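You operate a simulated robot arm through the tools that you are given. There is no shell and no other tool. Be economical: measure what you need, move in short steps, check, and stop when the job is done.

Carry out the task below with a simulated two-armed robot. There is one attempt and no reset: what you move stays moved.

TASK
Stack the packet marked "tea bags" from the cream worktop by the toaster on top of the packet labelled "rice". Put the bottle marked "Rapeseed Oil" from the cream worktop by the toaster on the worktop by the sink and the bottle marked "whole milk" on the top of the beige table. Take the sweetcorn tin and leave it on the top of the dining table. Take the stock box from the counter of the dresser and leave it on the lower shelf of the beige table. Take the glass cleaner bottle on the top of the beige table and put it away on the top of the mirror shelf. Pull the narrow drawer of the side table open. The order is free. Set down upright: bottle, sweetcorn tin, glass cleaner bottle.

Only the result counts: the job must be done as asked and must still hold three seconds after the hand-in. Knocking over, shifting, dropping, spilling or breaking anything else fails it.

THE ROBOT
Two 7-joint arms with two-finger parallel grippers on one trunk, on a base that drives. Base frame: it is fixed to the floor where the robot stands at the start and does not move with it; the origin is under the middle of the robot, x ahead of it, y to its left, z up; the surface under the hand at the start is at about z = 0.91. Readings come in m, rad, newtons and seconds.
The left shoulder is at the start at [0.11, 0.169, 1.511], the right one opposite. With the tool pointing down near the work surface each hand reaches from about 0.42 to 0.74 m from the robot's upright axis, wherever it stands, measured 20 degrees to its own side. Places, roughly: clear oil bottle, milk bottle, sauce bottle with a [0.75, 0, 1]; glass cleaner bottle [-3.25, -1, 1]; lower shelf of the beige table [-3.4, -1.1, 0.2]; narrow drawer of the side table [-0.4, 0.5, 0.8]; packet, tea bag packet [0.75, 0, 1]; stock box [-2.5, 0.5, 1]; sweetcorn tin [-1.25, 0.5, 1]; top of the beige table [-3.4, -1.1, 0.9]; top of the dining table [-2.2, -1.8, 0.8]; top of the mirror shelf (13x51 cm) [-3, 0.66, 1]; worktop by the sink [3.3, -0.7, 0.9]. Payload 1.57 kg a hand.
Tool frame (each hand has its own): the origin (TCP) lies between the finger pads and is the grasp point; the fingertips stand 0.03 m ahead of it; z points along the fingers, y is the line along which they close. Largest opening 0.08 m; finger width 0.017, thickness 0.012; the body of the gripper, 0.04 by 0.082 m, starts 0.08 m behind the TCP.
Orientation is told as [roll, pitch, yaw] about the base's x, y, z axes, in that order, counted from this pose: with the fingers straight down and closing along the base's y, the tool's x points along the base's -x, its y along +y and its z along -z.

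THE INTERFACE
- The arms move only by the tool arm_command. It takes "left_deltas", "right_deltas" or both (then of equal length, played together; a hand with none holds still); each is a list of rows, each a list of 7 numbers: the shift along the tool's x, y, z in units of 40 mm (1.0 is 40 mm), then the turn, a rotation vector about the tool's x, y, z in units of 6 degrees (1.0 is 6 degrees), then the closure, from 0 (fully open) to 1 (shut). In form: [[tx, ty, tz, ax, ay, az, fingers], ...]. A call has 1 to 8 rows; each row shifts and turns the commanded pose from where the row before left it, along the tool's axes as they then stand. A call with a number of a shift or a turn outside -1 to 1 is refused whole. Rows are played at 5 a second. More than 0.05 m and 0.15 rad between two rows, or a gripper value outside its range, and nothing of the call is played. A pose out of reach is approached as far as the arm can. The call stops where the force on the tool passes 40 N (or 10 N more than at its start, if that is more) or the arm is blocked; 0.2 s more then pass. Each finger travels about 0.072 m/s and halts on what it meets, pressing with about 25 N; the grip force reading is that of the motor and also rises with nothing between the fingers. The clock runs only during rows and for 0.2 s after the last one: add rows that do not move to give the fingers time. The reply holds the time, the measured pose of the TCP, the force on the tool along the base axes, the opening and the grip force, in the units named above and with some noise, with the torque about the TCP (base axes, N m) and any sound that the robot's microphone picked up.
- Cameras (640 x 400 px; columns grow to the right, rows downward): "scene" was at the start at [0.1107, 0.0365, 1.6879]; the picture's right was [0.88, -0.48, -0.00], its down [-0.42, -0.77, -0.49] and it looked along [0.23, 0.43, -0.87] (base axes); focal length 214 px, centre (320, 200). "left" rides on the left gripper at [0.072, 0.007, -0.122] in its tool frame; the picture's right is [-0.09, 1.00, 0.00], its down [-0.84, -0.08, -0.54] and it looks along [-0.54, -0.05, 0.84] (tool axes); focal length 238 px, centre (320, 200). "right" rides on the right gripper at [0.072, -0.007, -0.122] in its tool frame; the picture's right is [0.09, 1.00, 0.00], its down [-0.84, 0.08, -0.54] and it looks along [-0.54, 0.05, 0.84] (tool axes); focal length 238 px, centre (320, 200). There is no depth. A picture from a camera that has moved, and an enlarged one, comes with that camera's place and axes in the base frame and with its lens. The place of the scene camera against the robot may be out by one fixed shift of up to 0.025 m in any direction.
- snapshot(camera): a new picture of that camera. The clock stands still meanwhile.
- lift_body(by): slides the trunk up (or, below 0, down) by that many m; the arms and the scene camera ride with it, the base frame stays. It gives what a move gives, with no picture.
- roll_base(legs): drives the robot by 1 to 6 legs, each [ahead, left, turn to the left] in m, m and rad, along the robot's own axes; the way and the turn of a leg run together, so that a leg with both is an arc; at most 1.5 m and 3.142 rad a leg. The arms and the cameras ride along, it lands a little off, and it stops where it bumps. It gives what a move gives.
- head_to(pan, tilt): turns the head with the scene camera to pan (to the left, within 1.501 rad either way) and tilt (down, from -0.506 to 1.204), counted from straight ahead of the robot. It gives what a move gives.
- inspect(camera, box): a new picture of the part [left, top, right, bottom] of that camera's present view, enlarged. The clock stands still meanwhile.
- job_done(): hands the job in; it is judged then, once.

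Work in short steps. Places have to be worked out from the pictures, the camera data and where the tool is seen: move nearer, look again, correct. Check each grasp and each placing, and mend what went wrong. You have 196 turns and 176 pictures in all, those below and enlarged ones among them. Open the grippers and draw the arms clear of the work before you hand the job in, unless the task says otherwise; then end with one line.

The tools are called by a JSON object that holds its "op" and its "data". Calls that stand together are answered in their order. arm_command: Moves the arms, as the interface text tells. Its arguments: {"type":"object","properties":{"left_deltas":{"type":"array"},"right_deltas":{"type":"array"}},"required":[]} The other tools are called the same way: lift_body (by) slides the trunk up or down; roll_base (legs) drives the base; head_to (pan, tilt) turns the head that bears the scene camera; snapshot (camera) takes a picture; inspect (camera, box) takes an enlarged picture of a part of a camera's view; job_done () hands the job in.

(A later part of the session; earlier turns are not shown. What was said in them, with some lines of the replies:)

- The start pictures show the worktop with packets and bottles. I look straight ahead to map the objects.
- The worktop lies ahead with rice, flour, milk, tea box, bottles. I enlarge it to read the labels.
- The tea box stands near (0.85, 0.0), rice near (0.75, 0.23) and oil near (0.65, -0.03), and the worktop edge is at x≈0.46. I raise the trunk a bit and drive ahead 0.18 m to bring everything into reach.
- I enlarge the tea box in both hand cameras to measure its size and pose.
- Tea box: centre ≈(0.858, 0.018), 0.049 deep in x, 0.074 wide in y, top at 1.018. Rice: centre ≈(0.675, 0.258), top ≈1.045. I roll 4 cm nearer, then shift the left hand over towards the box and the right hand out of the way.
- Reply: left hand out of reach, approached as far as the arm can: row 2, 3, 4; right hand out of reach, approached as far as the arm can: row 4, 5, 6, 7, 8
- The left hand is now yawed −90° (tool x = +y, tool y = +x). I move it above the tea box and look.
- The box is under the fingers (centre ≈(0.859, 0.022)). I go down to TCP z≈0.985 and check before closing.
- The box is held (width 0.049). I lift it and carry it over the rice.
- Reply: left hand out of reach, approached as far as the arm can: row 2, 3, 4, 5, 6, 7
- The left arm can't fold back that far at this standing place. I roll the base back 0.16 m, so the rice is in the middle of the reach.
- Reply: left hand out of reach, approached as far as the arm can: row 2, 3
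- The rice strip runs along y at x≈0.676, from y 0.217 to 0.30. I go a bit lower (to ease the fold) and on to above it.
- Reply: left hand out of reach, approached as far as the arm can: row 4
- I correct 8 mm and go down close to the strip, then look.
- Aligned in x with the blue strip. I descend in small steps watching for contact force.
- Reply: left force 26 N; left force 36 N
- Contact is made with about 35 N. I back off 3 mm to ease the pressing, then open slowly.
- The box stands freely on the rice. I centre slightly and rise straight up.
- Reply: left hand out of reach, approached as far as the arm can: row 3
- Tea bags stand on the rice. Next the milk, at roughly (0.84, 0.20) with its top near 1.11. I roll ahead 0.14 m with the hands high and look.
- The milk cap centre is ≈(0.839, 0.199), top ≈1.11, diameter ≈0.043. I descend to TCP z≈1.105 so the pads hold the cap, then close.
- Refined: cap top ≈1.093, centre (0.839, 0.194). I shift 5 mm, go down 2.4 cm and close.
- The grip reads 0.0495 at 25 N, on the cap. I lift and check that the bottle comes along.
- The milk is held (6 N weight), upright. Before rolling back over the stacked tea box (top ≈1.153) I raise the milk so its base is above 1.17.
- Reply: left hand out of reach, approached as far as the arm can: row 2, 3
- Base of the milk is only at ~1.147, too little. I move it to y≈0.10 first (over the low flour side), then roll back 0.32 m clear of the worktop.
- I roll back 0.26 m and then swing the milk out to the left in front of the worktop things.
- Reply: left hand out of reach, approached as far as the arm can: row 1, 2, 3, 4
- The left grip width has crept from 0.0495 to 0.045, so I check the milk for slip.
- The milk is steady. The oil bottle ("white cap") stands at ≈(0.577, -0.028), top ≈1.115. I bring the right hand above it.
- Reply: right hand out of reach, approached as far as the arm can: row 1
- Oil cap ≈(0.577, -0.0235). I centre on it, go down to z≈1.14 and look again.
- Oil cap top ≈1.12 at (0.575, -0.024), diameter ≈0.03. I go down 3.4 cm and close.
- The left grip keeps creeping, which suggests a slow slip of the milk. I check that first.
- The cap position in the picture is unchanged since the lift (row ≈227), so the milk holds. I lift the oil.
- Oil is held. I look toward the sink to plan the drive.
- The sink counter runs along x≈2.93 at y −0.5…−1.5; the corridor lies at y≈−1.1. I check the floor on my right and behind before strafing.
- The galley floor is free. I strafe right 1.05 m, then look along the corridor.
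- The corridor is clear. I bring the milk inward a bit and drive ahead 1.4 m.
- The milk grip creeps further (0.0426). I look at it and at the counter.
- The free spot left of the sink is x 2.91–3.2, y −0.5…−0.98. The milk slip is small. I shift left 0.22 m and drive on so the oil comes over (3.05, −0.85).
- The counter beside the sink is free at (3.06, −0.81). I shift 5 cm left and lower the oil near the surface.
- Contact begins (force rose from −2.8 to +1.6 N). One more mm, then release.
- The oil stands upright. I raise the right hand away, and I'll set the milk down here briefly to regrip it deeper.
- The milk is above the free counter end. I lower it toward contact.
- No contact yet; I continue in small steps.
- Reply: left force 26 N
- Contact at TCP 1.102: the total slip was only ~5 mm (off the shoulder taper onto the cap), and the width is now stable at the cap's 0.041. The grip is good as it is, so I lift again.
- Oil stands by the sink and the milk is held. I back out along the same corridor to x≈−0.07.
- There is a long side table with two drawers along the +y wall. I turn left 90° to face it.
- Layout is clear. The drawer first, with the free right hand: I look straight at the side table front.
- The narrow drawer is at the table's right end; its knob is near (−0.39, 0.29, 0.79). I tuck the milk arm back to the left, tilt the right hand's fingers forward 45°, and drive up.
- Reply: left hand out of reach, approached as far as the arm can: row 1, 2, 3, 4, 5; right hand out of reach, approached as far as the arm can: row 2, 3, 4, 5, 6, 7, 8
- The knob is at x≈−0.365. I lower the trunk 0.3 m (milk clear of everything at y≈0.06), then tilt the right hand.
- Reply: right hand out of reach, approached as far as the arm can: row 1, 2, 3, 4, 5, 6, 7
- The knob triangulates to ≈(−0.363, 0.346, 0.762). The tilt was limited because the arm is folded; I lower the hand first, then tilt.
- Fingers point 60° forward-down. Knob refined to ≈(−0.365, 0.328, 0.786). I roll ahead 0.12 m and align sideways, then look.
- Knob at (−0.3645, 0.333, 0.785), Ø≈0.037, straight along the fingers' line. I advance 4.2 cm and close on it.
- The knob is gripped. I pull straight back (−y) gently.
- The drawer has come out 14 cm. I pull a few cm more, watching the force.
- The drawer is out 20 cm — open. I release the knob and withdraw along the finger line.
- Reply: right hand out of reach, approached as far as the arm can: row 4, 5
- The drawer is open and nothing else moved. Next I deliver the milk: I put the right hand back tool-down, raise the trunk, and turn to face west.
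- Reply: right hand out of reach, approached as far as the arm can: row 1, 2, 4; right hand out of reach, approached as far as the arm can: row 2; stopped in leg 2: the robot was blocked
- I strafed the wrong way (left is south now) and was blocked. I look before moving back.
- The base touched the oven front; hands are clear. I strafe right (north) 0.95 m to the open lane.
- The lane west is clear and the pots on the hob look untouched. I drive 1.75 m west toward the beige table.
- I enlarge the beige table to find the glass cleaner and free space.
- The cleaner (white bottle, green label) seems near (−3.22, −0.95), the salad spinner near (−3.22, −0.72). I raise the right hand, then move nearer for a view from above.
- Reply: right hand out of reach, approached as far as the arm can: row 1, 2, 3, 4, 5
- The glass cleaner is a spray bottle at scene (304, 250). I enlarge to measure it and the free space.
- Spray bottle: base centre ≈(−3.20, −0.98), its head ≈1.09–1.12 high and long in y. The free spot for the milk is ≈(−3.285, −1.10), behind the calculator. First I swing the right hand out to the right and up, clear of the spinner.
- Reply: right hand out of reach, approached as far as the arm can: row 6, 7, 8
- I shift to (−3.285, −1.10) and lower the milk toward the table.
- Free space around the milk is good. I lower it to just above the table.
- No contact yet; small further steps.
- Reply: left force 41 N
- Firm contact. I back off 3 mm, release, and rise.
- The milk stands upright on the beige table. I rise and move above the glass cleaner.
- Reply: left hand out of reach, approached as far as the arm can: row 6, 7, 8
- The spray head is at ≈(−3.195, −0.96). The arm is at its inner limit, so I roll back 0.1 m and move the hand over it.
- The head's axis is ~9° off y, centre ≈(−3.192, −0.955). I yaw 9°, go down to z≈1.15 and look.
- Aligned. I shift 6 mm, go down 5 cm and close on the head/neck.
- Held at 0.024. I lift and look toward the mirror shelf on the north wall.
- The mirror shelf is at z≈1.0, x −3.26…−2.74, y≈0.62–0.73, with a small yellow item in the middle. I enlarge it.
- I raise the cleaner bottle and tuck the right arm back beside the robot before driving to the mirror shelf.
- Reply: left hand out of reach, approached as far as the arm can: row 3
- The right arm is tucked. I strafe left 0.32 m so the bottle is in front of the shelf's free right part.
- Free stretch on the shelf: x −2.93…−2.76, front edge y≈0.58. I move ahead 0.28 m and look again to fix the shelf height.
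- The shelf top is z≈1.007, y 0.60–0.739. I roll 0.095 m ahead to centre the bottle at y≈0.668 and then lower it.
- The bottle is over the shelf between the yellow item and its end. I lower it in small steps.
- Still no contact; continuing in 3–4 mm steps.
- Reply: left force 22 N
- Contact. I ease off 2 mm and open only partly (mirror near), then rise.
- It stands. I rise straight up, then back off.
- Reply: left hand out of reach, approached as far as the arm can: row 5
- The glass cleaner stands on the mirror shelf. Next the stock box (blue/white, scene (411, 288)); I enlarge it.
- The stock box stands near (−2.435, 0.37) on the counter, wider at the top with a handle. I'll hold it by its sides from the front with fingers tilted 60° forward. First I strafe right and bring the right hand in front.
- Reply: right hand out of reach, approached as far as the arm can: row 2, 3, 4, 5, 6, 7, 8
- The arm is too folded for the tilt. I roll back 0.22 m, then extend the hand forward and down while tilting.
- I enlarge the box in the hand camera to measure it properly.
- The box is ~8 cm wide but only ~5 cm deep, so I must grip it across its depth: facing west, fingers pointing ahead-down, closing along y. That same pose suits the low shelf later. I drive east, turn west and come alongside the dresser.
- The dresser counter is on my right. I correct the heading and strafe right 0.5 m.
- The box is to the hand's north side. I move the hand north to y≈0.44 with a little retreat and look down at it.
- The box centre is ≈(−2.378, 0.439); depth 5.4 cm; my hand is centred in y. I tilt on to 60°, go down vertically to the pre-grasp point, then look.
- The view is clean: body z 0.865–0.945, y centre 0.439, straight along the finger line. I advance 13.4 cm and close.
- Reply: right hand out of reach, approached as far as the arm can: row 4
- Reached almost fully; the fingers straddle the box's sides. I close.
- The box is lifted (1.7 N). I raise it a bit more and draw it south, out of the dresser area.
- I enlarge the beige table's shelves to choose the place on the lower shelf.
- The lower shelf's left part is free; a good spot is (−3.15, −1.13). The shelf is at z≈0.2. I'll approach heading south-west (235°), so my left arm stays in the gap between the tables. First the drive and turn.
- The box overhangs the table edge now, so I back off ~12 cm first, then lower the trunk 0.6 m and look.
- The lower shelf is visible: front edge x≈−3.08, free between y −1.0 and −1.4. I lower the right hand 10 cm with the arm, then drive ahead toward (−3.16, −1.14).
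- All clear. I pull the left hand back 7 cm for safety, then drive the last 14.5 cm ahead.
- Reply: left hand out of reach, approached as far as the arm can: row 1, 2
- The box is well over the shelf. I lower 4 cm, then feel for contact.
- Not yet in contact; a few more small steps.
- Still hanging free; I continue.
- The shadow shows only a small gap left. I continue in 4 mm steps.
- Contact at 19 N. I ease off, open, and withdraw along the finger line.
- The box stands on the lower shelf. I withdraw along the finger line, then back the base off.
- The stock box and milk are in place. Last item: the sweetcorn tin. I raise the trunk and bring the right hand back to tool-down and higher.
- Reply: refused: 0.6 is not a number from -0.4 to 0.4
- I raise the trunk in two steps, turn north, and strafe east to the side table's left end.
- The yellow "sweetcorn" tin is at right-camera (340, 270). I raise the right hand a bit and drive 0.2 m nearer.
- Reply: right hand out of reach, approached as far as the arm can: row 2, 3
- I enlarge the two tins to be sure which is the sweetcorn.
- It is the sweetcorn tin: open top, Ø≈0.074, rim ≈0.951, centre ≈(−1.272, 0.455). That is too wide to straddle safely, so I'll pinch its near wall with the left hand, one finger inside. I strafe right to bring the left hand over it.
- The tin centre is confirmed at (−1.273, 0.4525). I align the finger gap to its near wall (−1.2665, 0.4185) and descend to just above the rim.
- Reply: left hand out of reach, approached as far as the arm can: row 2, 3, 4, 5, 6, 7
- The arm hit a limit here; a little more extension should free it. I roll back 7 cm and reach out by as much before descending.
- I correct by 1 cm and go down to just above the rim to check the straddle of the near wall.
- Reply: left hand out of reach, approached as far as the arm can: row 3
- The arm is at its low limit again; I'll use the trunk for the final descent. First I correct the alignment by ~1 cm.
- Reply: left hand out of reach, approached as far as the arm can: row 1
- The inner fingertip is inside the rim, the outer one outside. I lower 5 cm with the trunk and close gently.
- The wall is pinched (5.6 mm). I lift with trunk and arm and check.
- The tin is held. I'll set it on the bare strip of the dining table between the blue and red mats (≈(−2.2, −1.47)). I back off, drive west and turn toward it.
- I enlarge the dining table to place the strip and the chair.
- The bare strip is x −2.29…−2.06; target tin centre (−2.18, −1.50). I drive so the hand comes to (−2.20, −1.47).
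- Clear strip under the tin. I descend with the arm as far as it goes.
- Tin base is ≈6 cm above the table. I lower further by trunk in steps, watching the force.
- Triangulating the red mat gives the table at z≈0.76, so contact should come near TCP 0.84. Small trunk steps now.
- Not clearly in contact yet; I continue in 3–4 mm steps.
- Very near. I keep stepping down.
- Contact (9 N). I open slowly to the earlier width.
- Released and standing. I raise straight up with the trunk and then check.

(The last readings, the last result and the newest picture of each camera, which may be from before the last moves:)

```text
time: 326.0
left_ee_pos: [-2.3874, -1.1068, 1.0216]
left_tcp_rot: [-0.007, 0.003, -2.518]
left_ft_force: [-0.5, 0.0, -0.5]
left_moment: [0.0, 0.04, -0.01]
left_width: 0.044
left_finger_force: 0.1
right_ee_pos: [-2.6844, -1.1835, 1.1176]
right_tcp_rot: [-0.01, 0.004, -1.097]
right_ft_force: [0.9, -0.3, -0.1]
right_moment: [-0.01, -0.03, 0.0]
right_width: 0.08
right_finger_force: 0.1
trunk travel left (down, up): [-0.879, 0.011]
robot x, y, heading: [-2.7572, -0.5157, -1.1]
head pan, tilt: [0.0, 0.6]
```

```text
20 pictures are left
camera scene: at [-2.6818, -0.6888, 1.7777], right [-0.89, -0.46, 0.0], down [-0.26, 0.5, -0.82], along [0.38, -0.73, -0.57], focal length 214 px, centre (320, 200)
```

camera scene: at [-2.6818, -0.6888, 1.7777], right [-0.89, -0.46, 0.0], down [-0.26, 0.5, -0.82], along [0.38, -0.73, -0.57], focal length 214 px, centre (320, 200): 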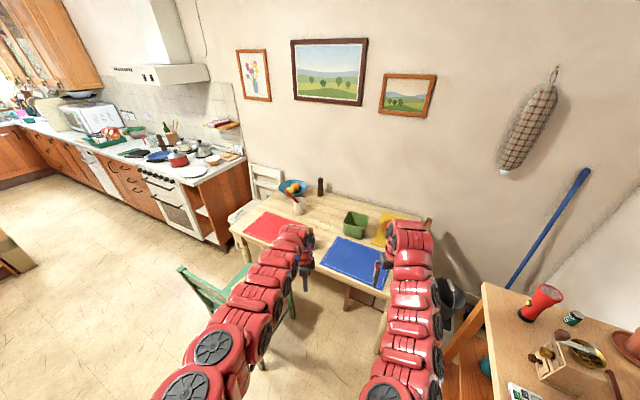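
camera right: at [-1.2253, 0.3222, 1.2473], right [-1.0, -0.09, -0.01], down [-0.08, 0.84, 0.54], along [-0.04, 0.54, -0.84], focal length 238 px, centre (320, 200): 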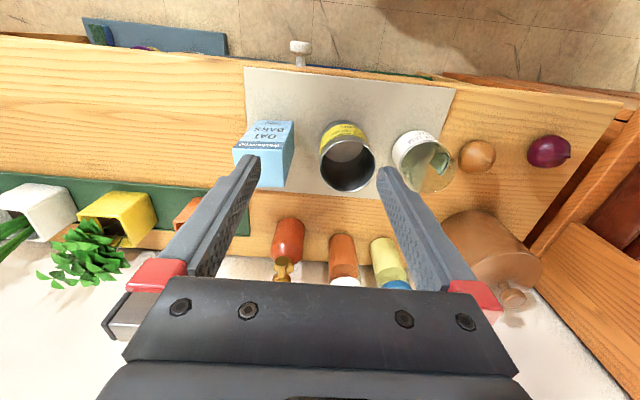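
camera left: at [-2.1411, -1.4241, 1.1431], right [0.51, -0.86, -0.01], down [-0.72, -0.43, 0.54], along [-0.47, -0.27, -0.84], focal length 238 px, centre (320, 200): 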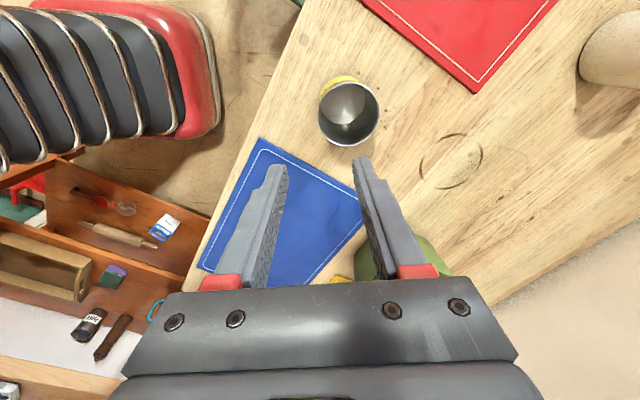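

The tin stands upright on the dining table and everything else is in place. I open the left gripper fully before handing in.

{"op": "arm_command", "data": {"left_deltas": [[0, 0, 0, 0, 0, 0, 0], [0, 0, 0, 0, 0, 0, 0]]}}

{"op": "head_to", "data": {"pan": 1.4, "tilt": 0.5}}

{"op": "snapshot", "data": {"camera": "scene"}}

```text
time: 326.6
left_ee_pos: [-2.3875, -1.1073, 1.0217]
left_tcp_rot: [-0.006, 0.003, -2.516]
left_ft_force: [0.3, -0.4, -0.5]
left_moment: [-0.04, 0.02, 0.04]
left_width: 0.0801
left_finger_force: 0.0
right_ee_pos: [-2.6842, -1.185, 1.118]
right_tcp_rot: [-0.011, 0.002, -1.097]
right_ft_force: [-0.3, 0.5, 0.5]
right_moment: [0.01, -0.01, 0.01]
right_width: 0.0797
right_finger_force: 0.1
trunk travel left (down, up): [-0.879, 0.011]
robot x, y, heading: [-2.759, -0.5166, -1.101]
head pan, tilt: [0.0, 0.6]
```

```text
time: 328.1
left_ee_pos: [-2.3876, -1.1054, 1.0216]
left_tcp_rot: [-0.004, 0.002, -2.517]
left_ft_force: [-0.3, 0.8, -0.2]
left_moment: [-0.03, -0.03, 0.01]
left_width: 0.08
left_finger_force: 0.0
right_ee_pos: [-2.6835, -1.1836, 1.1177]
right_tcp_rot: [-0.01, 0.004, -1.099]
right_ft_force: [-0.4, 0.0, 0.6]
right_moment: [-0.03, 0.02, 0.0]
right_width: 0.08
right_finger_force: 0.2
trunk travel left (down, up): [-0.879, 0.011]
robot x, y, heading: [-2.7555, -0.5166, -1.102]
head pan, tilt: [1.4, 0.499]
```

```text
19 pictures are left
camera scene: at [-2.6358, -0.582, 1.787], right [0.3, -0.95, 0.0], down [-0.46, -0.14, -0.88], along [0.84, 0.26, -0.48], focal length 214 px, centre (320, 200)
```

scene: 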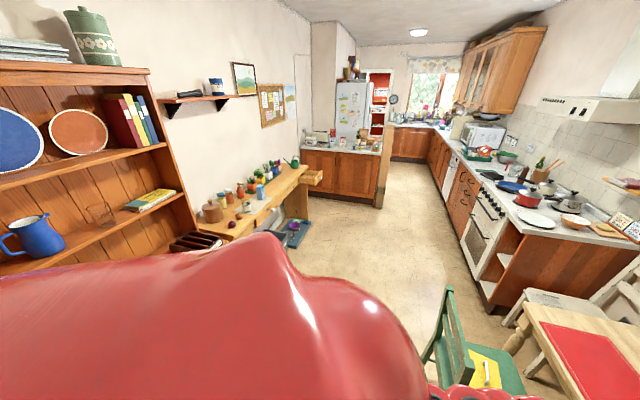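

The room looks as intended (drawer open, nothing disturbed), grippers are open and the arms are clear. I hand in the job.

{"op": "job_done", "data": {}}

```text
The job is handed in.
```

All seven parts of the job are done and handed in; the items I set down looked stable after release, and I saw nothing else knocked over or moved, though the base once bumped the oven front while turning.
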